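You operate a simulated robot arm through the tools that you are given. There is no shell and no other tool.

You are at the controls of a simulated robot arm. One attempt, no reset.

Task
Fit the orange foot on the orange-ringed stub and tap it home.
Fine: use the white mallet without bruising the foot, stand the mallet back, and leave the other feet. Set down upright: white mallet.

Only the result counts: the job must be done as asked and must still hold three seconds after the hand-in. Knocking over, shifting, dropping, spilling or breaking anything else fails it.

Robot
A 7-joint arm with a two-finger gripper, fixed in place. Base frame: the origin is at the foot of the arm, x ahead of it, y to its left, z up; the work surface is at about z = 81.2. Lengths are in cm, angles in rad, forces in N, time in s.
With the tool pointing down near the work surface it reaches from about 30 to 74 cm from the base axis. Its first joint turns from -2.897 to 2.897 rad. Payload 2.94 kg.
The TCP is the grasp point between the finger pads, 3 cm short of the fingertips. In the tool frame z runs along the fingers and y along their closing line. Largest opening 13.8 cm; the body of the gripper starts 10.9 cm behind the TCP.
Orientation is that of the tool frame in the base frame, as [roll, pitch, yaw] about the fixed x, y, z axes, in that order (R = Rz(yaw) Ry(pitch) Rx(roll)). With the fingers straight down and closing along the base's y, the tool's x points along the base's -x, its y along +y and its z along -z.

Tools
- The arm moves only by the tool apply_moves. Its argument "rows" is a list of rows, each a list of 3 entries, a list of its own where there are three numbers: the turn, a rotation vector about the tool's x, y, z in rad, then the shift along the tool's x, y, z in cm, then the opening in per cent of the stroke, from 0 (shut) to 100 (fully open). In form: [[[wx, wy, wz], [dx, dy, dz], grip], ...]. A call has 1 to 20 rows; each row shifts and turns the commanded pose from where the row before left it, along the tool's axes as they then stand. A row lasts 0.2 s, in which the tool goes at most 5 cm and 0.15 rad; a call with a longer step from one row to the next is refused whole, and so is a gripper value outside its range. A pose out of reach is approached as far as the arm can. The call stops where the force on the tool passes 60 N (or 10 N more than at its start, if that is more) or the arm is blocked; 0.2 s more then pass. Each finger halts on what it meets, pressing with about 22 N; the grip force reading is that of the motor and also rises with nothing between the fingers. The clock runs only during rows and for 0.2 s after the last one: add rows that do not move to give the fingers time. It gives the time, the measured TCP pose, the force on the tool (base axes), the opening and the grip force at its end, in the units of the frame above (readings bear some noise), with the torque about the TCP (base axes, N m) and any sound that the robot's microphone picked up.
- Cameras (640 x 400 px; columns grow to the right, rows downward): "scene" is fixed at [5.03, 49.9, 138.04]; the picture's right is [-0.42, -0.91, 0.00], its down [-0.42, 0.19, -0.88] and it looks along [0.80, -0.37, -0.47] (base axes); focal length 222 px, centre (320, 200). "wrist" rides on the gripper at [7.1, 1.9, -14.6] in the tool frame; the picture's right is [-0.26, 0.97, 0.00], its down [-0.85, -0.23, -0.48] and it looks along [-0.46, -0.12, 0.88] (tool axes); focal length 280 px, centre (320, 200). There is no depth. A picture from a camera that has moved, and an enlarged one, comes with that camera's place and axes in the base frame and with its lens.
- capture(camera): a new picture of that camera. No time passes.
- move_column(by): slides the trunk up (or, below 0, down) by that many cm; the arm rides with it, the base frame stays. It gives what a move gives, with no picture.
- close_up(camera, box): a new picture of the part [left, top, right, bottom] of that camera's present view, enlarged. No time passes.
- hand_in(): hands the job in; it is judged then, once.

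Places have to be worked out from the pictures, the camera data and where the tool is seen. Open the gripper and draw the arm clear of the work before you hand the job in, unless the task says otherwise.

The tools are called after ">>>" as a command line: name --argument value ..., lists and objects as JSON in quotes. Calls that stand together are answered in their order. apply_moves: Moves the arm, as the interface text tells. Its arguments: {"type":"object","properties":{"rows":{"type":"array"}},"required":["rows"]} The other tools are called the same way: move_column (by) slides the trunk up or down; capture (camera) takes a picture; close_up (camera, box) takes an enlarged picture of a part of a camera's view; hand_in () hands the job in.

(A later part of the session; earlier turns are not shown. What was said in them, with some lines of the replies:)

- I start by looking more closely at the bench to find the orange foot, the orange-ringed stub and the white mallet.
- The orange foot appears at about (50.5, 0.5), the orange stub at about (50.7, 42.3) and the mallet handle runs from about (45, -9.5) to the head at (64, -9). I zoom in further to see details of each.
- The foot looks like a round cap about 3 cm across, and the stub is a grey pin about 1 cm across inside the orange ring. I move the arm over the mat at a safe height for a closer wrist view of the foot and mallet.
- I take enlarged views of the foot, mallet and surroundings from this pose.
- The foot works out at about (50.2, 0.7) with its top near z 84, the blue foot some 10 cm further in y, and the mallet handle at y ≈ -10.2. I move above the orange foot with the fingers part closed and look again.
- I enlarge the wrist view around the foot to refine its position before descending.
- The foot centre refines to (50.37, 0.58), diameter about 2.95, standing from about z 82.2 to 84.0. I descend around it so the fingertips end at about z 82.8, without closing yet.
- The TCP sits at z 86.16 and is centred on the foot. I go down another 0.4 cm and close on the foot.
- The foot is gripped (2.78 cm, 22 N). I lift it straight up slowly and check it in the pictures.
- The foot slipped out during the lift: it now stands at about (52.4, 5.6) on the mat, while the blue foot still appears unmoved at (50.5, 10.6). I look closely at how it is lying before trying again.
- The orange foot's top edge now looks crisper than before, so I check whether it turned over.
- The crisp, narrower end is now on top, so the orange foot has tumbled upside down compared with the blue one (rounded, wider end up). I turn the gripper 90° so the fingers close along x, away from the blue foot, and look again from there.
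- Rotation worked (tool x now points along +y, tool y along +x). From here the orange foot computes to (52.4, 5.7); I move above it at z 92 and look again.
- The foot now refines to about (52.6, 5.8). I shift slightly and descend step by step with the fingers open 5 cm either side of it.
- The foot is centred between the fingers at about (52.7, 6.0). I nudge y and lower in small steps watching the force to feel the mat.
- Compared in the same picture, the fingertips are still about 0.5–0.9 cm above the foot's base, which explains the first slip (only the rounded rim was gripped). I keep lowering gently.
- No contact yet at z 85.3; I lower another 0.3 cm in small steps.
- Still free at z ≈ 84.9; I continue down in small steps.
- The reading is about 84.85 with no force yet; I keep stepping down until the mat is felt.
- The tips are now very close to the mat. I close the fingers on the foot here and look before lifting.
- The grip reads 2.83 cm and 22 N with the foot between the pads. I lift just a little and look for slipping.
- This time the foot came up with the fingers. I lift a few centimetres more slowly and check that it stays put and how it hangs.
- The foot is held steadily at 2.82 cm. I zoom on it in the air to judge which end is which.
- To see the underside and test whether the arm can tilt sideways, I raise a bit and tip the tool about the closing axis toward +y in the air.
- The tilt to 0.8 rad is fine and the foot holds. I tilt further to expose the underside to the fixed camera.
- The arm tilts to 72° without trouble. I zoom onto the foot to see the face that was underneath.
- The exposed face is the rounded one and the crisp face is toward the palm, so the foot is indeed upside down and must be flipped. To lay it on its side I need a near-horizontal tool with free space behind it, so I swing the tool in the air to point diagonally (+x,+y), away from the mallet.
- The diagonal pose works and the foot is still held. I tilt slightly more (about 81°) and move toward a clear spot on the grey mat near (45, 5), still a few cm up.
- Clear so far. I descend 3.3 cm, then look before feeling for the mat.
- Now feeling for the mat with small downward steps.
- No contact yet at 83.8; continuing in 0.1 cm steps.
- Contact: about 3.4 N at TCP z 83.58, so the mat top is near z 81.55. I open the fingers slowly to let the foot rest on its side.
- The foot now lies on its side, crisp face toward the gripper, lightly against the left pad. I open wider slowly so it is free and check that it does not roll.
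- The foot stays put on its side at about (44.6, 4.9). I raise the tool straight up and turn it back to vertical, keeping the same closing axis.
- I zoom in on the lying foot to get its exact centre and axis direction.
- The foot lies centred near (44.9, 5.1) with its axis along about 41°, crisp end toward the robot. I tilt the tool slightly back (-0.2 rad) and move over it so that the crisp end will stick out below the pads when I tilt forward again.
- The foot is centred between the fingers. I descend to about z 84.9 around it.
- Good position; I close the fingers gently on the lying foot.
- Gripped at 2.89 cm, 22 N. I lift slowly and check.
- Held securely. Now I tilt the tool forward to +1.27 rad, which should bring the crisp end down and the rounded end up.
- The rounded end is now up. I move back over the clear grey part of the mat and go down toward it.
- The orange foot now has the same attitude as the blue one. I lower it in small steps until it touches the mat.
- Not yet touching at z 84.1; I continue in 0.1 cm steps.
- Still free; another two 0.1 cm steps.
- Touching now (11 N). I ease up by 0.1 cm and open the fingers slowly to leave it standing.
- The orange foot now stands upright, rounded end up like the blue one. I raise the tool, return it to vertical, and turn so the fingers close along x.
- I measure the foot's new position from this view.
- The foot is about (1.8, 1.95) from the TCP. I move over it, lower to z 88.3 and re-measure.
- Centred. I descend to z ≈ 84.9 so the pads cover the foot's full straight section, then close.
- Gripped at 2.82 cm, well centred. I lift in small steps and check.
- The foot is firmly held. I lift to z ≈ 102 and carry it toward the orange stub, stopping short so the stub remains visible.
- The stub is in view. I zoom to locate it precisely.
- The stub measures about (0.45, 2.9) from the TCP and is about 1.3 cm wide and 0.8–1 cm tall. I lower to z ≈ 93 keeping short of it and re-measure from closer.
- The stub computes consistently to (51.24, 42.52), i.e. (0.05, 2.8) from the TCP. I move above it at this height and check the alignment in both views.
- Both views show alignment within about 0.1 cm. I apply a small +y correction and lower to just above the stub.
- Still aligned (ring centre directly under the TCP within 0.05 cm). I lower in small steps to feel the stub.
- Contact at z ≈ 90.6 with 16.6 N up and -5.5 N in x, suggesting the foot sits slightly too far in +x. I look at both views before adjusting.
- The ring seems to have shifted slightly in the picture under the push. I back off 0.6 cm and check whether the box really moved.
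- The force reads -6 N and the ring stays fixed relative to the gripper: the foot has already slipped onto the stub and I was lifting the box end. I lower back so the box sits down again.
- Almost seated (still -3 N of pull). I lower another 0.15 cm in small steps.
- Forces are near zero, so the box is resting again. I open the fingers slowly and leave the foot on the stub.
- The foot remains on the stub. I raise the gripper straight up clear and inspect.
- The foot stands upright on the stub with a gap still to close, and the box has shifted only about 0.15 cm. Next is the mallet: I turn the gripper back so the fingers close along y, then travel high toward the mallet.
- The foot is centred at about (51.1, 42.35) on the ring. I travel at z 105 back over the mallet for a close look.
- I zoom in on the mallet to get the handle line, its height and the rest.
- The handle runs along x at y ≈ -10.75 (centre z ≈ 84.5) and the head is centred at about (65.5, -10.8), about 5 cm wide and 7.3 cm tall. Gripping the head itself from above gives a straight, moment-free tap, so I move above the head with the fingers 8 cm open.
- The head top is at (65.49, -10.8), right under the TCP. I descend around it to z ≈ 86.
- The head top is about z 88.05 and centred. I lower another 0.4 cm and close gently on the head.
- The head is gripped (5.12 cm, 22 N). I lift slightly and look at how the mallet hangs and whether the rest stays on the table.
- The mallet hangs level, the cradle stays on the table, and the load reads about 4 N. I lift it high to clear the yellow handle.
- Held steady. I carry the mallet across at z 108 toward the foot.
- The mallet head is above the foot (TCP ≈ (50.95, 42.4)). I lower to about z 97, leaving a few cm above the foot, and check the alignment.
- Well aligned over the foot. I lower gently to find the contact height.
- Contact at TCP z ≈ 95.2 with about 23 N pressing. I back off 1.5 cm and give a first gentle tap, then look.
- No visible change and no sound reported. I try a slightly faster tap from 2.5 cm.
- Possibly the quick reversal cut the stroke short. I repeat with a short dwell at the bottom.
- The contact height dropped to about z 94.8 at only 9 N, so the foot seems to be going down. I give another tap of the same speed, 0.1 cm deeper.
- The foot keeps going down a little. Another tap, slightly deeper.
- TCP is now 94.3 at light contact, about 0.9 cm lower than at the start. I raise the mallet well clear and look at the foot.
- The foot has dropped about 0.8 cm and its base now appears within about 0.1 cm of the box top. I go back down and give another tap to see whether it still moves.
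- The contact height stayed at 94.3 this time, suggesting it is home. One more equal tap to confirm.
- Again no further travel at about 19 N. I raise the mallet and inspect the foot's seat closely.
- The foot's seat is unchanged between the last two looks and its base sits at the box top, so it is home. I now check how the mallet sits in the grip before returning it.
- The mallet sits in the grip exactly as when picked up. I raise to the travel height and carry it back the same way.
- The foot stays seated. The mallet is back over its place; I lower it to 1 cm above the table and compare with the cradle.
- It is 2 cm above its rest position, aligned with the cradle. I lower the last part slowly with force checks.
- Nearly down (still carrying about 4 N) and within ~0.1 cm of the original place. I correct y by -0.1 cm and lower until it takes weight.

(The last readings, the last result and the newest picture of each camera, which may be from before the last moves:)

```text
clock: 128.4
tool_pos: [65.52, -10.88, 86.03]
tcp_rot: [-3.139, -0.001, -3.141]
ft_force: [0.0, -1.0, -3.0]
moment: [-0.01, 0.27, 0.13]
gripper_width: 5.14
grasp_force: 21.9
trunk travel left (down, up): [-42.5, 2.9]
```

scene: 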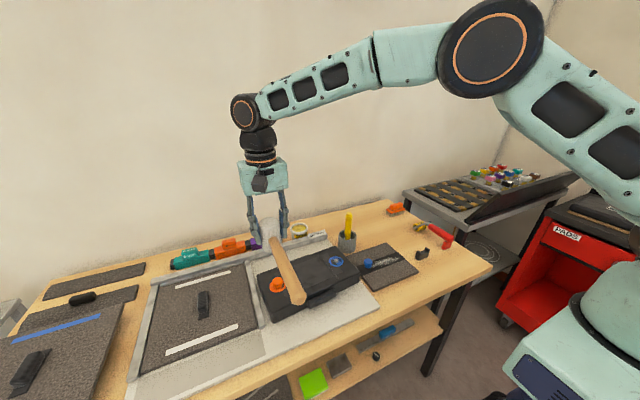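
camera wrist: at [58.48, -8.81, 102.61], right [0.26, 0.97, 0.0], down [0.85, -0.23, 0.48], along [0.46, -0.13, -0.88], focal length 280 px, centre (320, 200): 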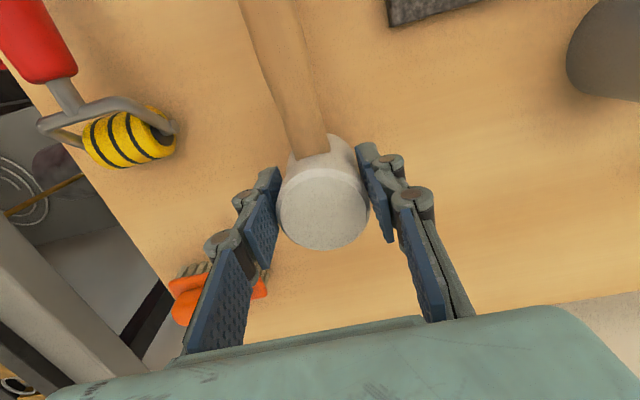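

The handle end touches the cradle (moment 0.27 N·m, small side load). I look closely at the cradle and the head.

>>> close_up --camera "scene" --box '[420, 240, 450, 265]'

>>> close_up --camera "scene" --box '[385, 205, 445, 265]'

>>> capture --camera "wrist"

```text
16.00 times, centred on (435, 252) of scene
camera zoom: at [5.03, 49.9, 138.04], right [-0.42, -0.91, 0.0], down [-0.42, 0.19, -0.88], along [0.8, -0.37, -0.47], focal length 3548 px, centre (-1520, -640)
```

zoom: 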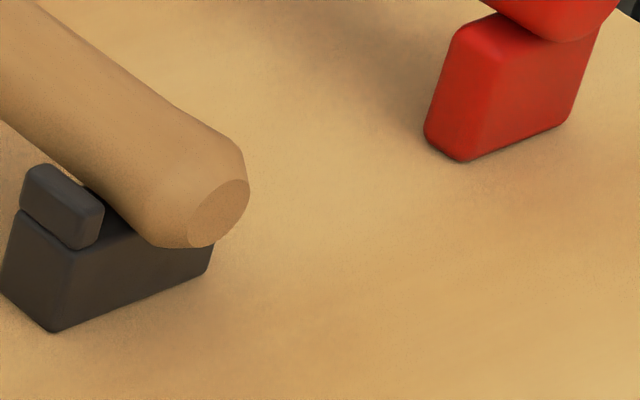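

```text
6.67 times, centred on (415, 235) of scene
camera zoom: at [5.03, 49.9, 138.04], right [-0.42, -0.91, 0.0], down [-0.42, 0.19, -0.88], along [0.8, -0.37, -0.47], focal length 1478 px, centre (-313, -33)
```

zoom: 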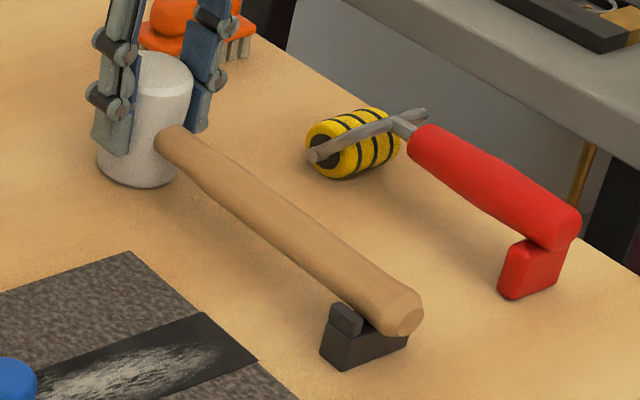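

```text
taken
camera wrist: at [58.45, -8.97, 100.67], right [0.26, 0.97, 0.0], down [0.85, -0.23, 0.48], along [0.46, -0.13, -0.88], focal length 280 px, centre (320, 200)
```

wrist: 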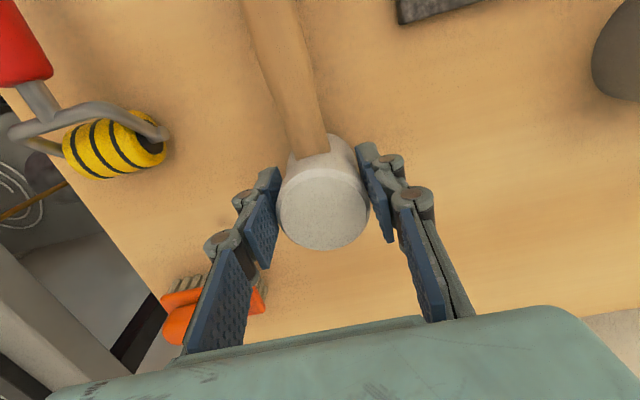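

The handle lies in the cradle; the head still needs to touch. I lower another 0.1 cm.

>>> apply_moves --rows '[[[0, 0, 0], [0, 0, 0.1], 15], [[0, 0, 0], [0, 0, 0], 15]]'

```text
clock: 129.0
tool_pos: [65.49, -10.93, 85.86]
tcp_rot: [-3.14, 0.0, -3.139]
ft_force: [1.1, 0.5, 0.6]
moment: [0.1, -0.02, 0.03]
gripper_width: 5.13
grasp_force: 22.0
trunk travel left (down, up): [-42.5, 2.9]
```

The weight is now on the table and cradle (forces near zero). I open the fingers slowly.

>>> apply_moves --rows '[[[0, 0, 0], [0, 0, 0], 30], [[0, 0, 0], [0, 0, 0], 35], [[0, 0, 0], [0, 0, 0], 37], [[0, 0, 0], [0, 0, 0], 38], [[0, 0, 0], [0, 0, 0], 40], [[0, 0, 0], [0, 0, 0], 44], [[0, 0, 0], [0, 0, 0], 50], [[0, 0, 0], [0, 0, 0], 58], [[0, 0, 0], [0, 0, 0], 58]]'

>>> close_up --camera "scene" --box '[385, 205, 445, 265]'

>>> capture --camera "wrist"

```text
clock: 131.0
tool_pos: [65.42, -10.88, 85.94]
tcp_rot: [3.14, -0.002, -3.139]
ft_force: [0.5, -0.3, -0.1]
moment: [0.01, -0.01, 0.02]
gripper_width: 8.06
grasp_force: 0.0
trunk travel left (down, up): [-42.5, 2.9]
```

```text
6.67 times, centred on (415, 235) of scene
camera zoom: at [5.03, 49.9, 138.04], right [-0.42, -0.91, 0.0], down [-0.42, 0.19, -0.88], along [0.8, -0.37, -0.47], focal length 1478 px, centre (-313, -33)
```

zoom: 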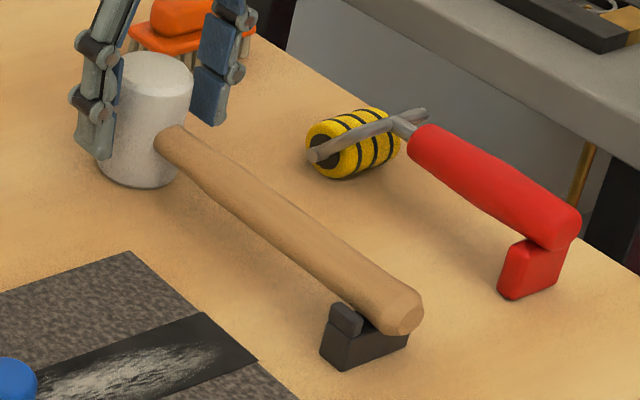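

```text
taken
camera wrist: at [58.39, -8.98, 100.57], right [0.26, 0.97, 0.0], down [0.85, -0.23, 0.48], along [0.46, -0.13, -0.88], focal length 280 px, centre (320, 200)
```

wrist: 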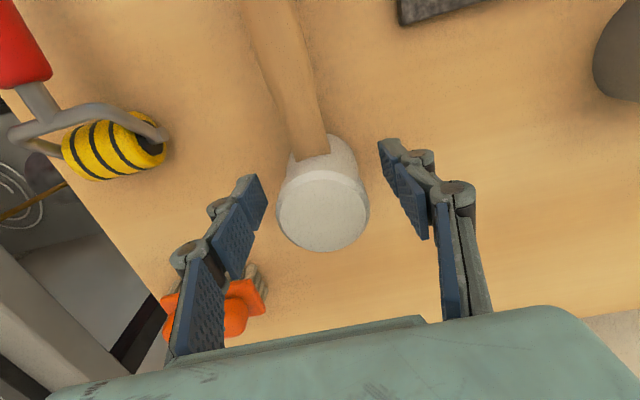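

The mallet stands on its own, back in the cradle. I raise the gripper straight up out of the way.

>>> apply_moves --rows '[[[0, 0, 0], [0, 0, -0.8], 58], [[0, 0, 0], [0, 0, -2.0], 58], [[0, 0, 0], [0, 0, -3.0], 58], [[0, 0, 0], [0, 0, -4.0], 58], [[0, 0, 0], [0, 0, -4.0], 58], [[0, 0, 0], [0, 0, -4.0], 58], [[0, 0, 0], [0, 0, -3.0], 58], [[0, 0, 0], [0, 0, 0], 58]]'

>>> close_up --camera "scene" --box '[375, 195, 465, 265]'

>>> close_up --camera "scene" --box '[270, 276, 290, 292]'

>>> capture --camera "scene"

```text
clock: 132.8
tool_pos: [65.6, -10.8, 106.74]
tcp_rot: [-3.14, -0.001, -3.139]
ft_force: [-0.5, -0.3, 0.7]
moment: [-0.01, 0.01, -0.01]
gripper_width: 8.0
grasp_force: 0.1
trunk travel left (down, up): [-42.5, 2.9]
```

```text
5.71 times, centred on (420, 230) of scene
camera zoom: at [5.03, 49.9, 138.04], right [-0.42, -0.91, 0.0], down [-0.42, 0.19, -0.88], along [0.8, -0.37, -0.47], focal length 1267 px, centre (-251, 29)
```

zoom: 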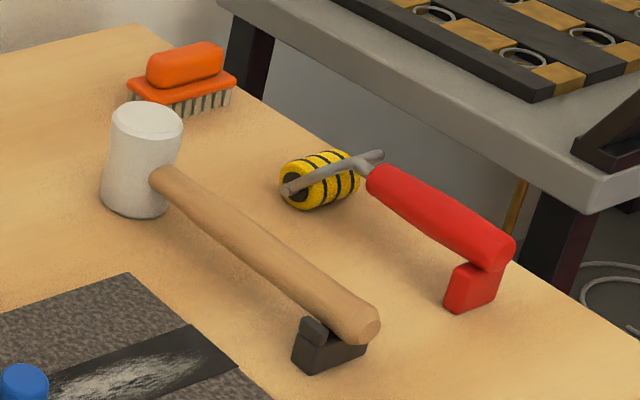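

```text
16.00 times, centred on (280, 284) of scene
camera zoom: at [5.03, 49.9, 138.04], right [-0.42, -0.91, 0.0], down [-0.42, 0.19, -0.88], along [0.8, -0.37, -0.47], focal length 3548 px, centre (960, -1144)
```

zoom: 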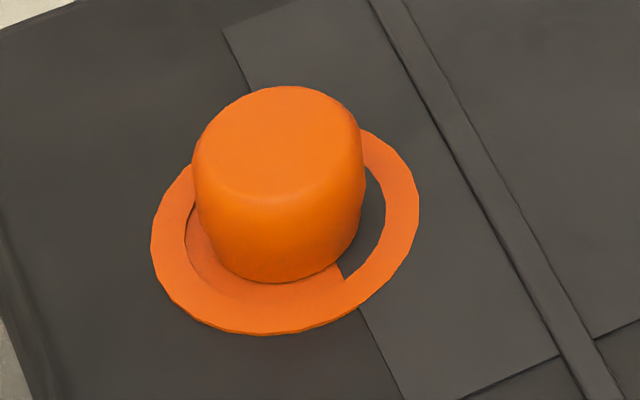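

```text
taken
```

scene: 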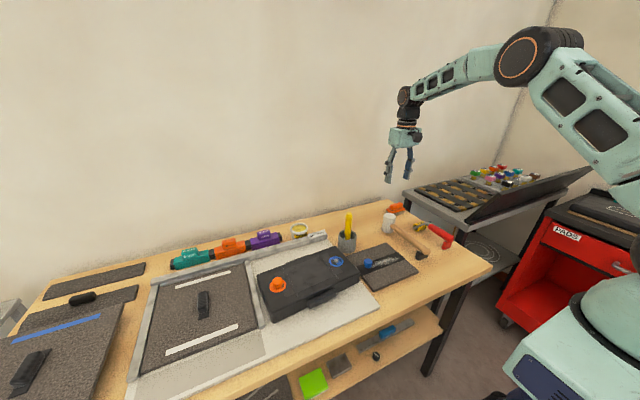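

The mallet is back exactly where it was and the foot is seated. For certainty I go over with the wrist camera to check the foot's seat from a low angle, staying well clear.

>>> apply_moves --rows '[[[0, 0, 0], [0.9, 1.8, 0], 58], [[0, 0, 0], [1.8, 3.7, 0], 58], [[0, 0, 0], [1.8, 3.7, 0], 58], [[0, 0, 0], [1.8, 3.7, 0], 58], [[0, 0, 0], [1.8, 3.7, 0], 58], [[0, 0, 0], [1.8, 3.7, 0], 58], [[0, 0, 0], [1.8, 3.7, 0], 58], [[0, 0, 0], [1.8, 3.7, 0], 58], [[0, 0, 0], [1.8, 3.7, 0], 58], [[0, 0, 0], [1.8, 3.7, 0], 58], [[0, 0, 0], [1.8, 3.7, 0], 58], [[0, 0, 0], [1.8, 3.7, 0], 58], [[0, 0, 0], [1.8, 3.7, 0], 58], [[0, 0, 0], [1.8, 3.7, 0], 58], [[0, 0, 0], [1.8, 3.7, 0], 58], [[0, 0, 0], [0.6, 1.4, 0], 58], [[0, 0, 0], [0, 0, 0], 58]]'

>>> apply_moves --rows '[[[0, -0.1, 0], [0, 0, 0], 58], [[0, -0.1, 0], [0, 0, 0], 58], [[0, -0.1, 0], [0, 0, 0], 58], [[0, -0.1, 0], [0, 0, 0], 58], [[0, -0.1, 0], [0, 0, 0], 58], [[0, -0.1, 0], [0, 0, 0], 58], [[0, 0, 0], [0, 0, 0], 58]]'

>>> capture --camera "wrist"

```text
clock: 136.4
tool_pos: [38.61, 44.05, 106.64]
tcp_rot: [-3.139, -0.002, 3.141]
ft_force: [-0.1, 0.2, 0.0]
moment: [0.0, -0.01, -0.01]
gripper_width: 7.97
grasp_force: 0.2
trunk travel left (down, up): [-42.5, 2.9]
```

```text
clock: 138.0
tool_pos: [38.69, 43.99, 106.77]
tcp_rot: [-3.139, 0.6, -3.14]
ft_force: [0.3, 0.4, 0.4]
moment: [0.02, -0.01, -0.02]
gripper_width: 7.98
grasp_force: 0.1
trunk travel left (down, up): [-42.5, 2.9]
```

```text
taken
camera wrist: at [24.6, 45.95, 114.72], right [0.21, 0.97, 0.15], down [0.43, -0.23, 0.87], along [0.88, -0.12, -0.47], focal length 280 px, centre (320, 200)
```

wrist: 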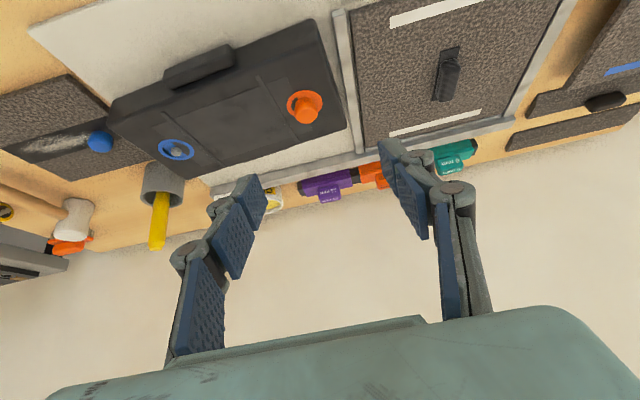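

I lower the tilted tool so the camera looks at the foot from a flatter angle; the fingers stay well above and short of the box top area near the foot.

>>> apply_moves --rows '[[[0, 0, 0], [1.7, 0, 2.48], 58], [[0, 0, 0], [1.7, 0, 2.48], 58], [[0, 0, 0], [1.7, 0, 2.48], 58], [[0, 0, 0], [1.13, 0, 1.65], 58], [[0, 0, 0], [0.85, 0, 1.24], 58], [[0, 0, 0], [0, 0, 0], 58], [[0, 0, 0], [0, 0, 0], 58]]'

>>> capture --camera "wrist"

```text
clock: 139.6
tool_pos: [38.62, 43.96, 94.1]
tcp_rot: [-3.141, 0.598, -3.138]
ft_force: [0.6, -0.6, 0.5]
moment: [0.03, 0.0, 0.0]
gripper_width: 8.01
grasp_force: 0.1
trunk travel left (down, up): [-42.5, 2.9]
```

```text
taken
camera wrist: at [24.59, 45.93, 102.14], right [0.21, 0.97, 0.15], down [0.43, -0.23, 0.87], along [0.88, -0.12, -0.47], focal length 280 px, centre (320, 200)
```

wrist: 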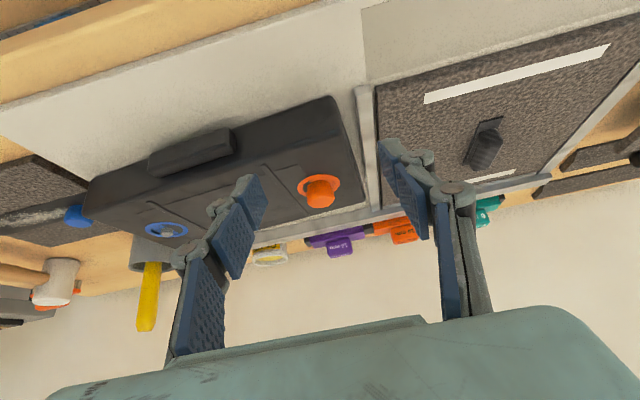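

>>> close_up --camera "wrist" --box '[295, 168, 345, 215]'

>>> close_up --camera "wrist" --box '[142, 212, 192, 247]'

```text
8.51 times, centred on (320, 192) of wrist
camera zoom: at [24.59, 45.93, 102.14], right [0.21, 0.97, 0.15], down [0.43, -0.23, 0.87], along [0.88, -0.12, -0.47], focal length 2386 px, centre (320, 272)
```

zoom: 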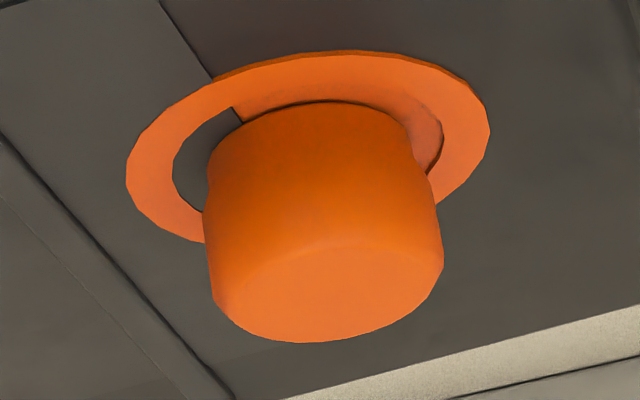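

```text
11.43 times, centred on (167, 230) of wrist
camera zoom: at [24.59, 45.93, 102.14], right [0.21, 0.97, 0.15], down [0.43, -0.23, 0.87], along [0.88, -0.12, -0.47], focal length 3204 px, centre (2069, -137)
```

zoom: 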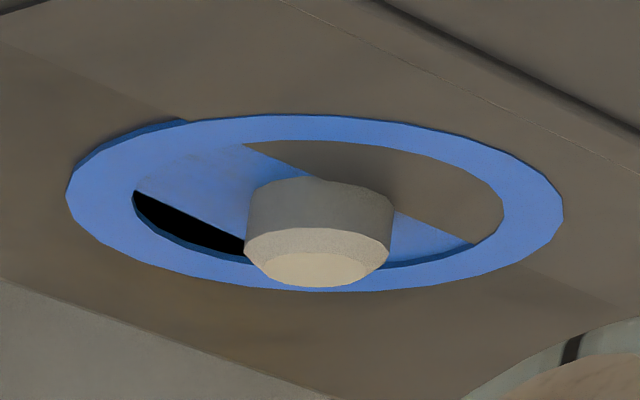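

From the low angle the foot's base sits flush against the disc with no stub showing, unlike the bare blue stub, and it looks undamaged. I now withdraw the arm upward, return the tool vertical and open the gripper.

>>> apply_moves --rows '[[[0, 0, 0], [-1.7, 0, -2.48], 70], [[0, 0, 0], [-2.2, 0, -3.3], 85], [[0, 0, 0], [-2.2, 0, -3.3], 100], [[0, 0, 0], [-2.2, 0, -3.3], 100], [[0, 0.1, 0], [0, 0, 0], 100], [[0, 0.1, 0], [0, 0, 0], 100], [[0, 0.1, 0], [0, 0, 0], 100], [[0, 0.1, 0], [0, 0, 0], 100], [[0, 0.1, 0], [0, 0, 0], 100], [[0, 0.1, 0], [0, 0, 0], 100], [[0, 0, 0], [-1, -4, -3], 100], [[0, 0, 0], [-1, -4, -3], 100], [[0, 0, 0], [-1, -4, -3], 100], [[0, 0, 0], [-1, -4, -2], 100], [[0, 0, 0], [-1, -4, 0], 100], [[0, 0, 0], [0, 0, 0], 100], [[0, 0, 0], [0, 0, 0], 100]]'

>>> capture --camera "scene"

>>> close_up --camera "scene" --box '[240, 190, 480, 340]'

>>> close_up --camera "scene" --box '[262, 265, 294, 295]'

```text
refused: row 11 steps farther than a row can; nothing moved
```

```text
taken
```

scene: 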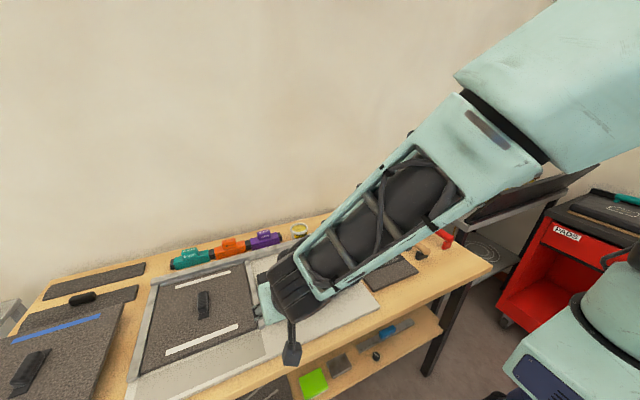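

```text
2.67 times, centred on (360, 265) of scene
camera zoom: at [5.03, 49.9, 138.04], right [-0.42, -0.91, 0.0], down [-0.42, 0.19, -0.88], along [0.8, -0.37, -0.47], focal length 591 px, centre (213, 27)
```

zoom: 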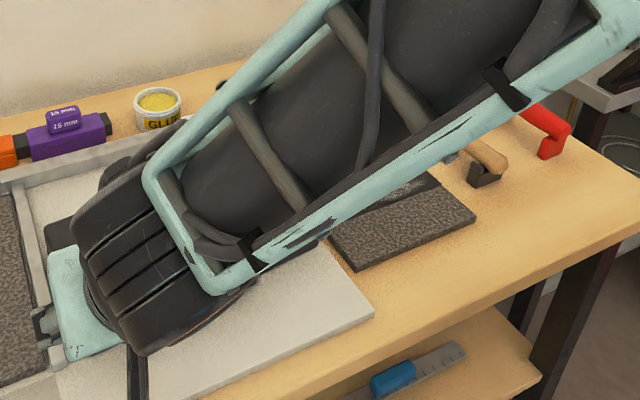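

```text
13.33 times, centred on (278, 280) of scene
camera zoom: at [5.03, 49.9, 138.04], right [-0.42, -0.91, 0.0], down [-0.42, 0.19, -0.88], along [0.8, -0.37, -0.47], focal length 2957 px, centre (880, -867)
```

zoom: 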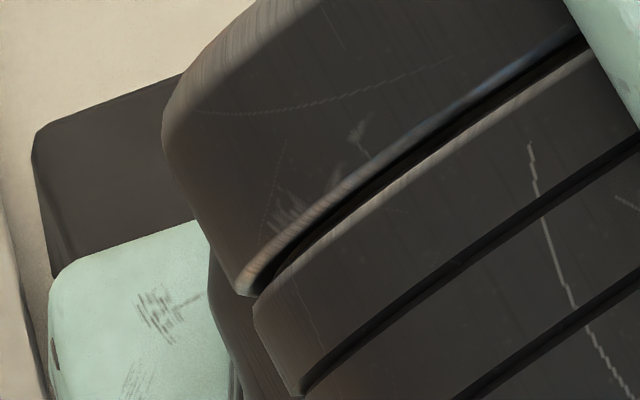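

The call was refused because a combined step exceeded 5 cm; nothing moved. I resend the retreat with smaller steps, first straight up.

>>> apply_moves --rows '[[[0, 0, 0], [-1.13, 0, -1.65], 58], [[0, 0, 0], [-1.98, 0, -2.9], 58], [[0, 0, 0], [-1.98, 0, -2.9], 58], [[0, 0, 0], [-1.98, 0, -2.9], 58], [[0, 0, 0], [-1.13, 0, -1.65], 58], [[0, 0.1, 0], [0, 0, 0], 58], [[0, 0.1, 0], [0, 0, 0], 58], [[0, 0.1, 0], [0, 0, 0], 58], [[0, 0.1, 0], [0, 0, 0], 58], [[0, 0.1, 0], [0, 0, 0], 58], [[0, 0.1, 0], [0, 0, 0], 58], [[0, 0, 0], [0, 0, 0], 58]]'

>>> apply_moves --rows '[[[0, 0, 0], [0, -2, -3], 70], [[0, 0, 0], [0, -3, -3], 85], [[0, 0, 0], [0, -3.5, -3], 100], [[0, 0, 0], [0, -4, -2], 100], [[0, 0, 0], [0, -4, 0], 100], [[0, 0, 0], [0, -4, 0], 100], [[0, 0, 0], [0, -2, 0], 100], [[0, 0, 0], [0, 0, 0], 100], [[0, 0, 0], [0, 0, 0], 100]]'

>>> capture --camera "scene"

>>> close_up --camera "scene" --box '[240, 190, 480, 340]'

>>> close_up --camera "scene" --box '[262, 265, 294, 295]'

```text
clock: 142.2
tool_pos: [38.74, 44.04, 108.86]
tcp_rot: [-3.14, -0.002, -3.139]
ft_force: [0.2, 0.0, 0.1]
moment: [-0.03, 0.02, -0.02]
gripper_width: 7.98
grasp_force: 0.0
trunk travel left (down, up): [-42.5, 2.9]
```

```text
clock: 144.2
tool_pos: [38.71, 21.57, 119.78]
tcp_rot: [-3.141, 0.0, -3.14]
ft_force: [0.2, -0.3, 0.5]
moment: [0.03, 0.01, 0.03]
gripper_width: 13.8
grasp_force: 0.0
trunk travel left (down, up): [-42.5, 2.9]
```

```text
taken
```

scene: 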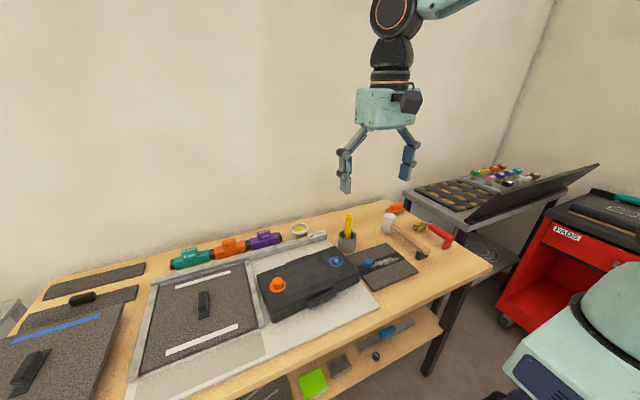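

```text
2.67 times, centred on (360, 265) of scene
camera zoom: at [5.03, 49.9, 138.04], right [-0.42, -0.91, 0.0], down [-0.42, 0.19, -0.88], along [0.8, -0.37, -0.47], focal length 591 px, centre (213, 27)
```

zoom: 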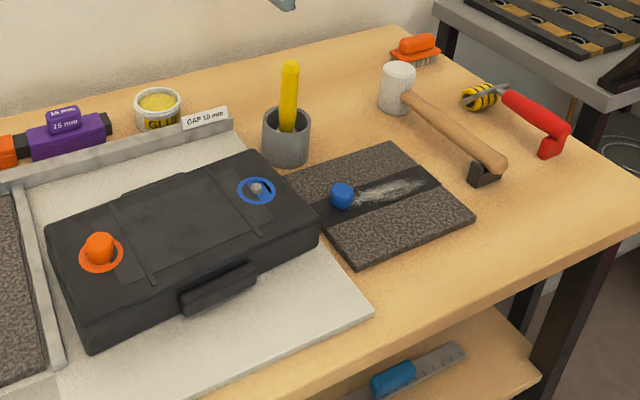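

```text
13.33 times, centred on (278, 280) of scene
camera zoom: at [5.03, 49.9, 138.04], right [-0.42, -0.91, 0.0], down [-0.42, 0.19, -0.88], along [0.8, -0.37, -0.47], focal length 2957 px, centre (880, -867)
```

zoom: 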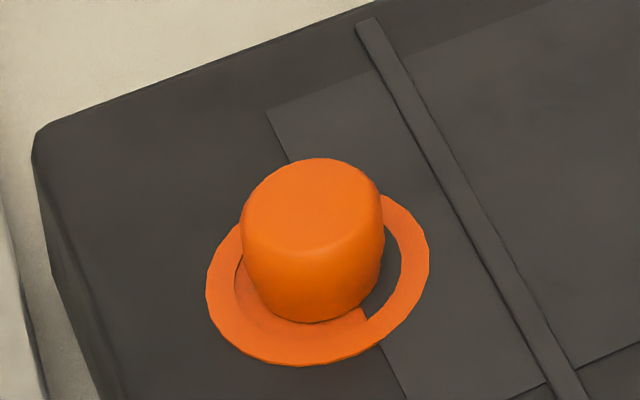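

The picture shows the orange foot seated upright on its stub. The mallet stands back on its head and cradle, the blue foot and the other items look undisturbed, and the arm is clear with the gripper open. I hand the job in.

>>> hand_in

```text
The job is handed in.
```

I handed the job in with the orange foot seated on the orange-ringed stub and the white mallet back upright in its cradle. I don't know the verdict.

- **Foot:** it took about six taps, and the last two moved it no further. From a low angle its base looks flush with the box, and I saw no bruise.
- **First pickup went wrong:** the foot slipped out of the fingers, tumbled upside down on the mat and landed about 5 cm away. I turned it the right way up with two regrips before fitting it.
- **Box:** while I was fitting the foot it gripped the stub, and I briefly lifted that end of the box by about 0.4 cm. I set it straight back down. The box ended up about 0.15 cm from where it started.
- **Mallet:** I held it by the head rather than the handle so the taps came straight down. In the last pictures it matches its starting position.
- **Everything else:** the blue foot and the other tools look undisturbed in the pictures. The arm is clear with the gripper fully open.
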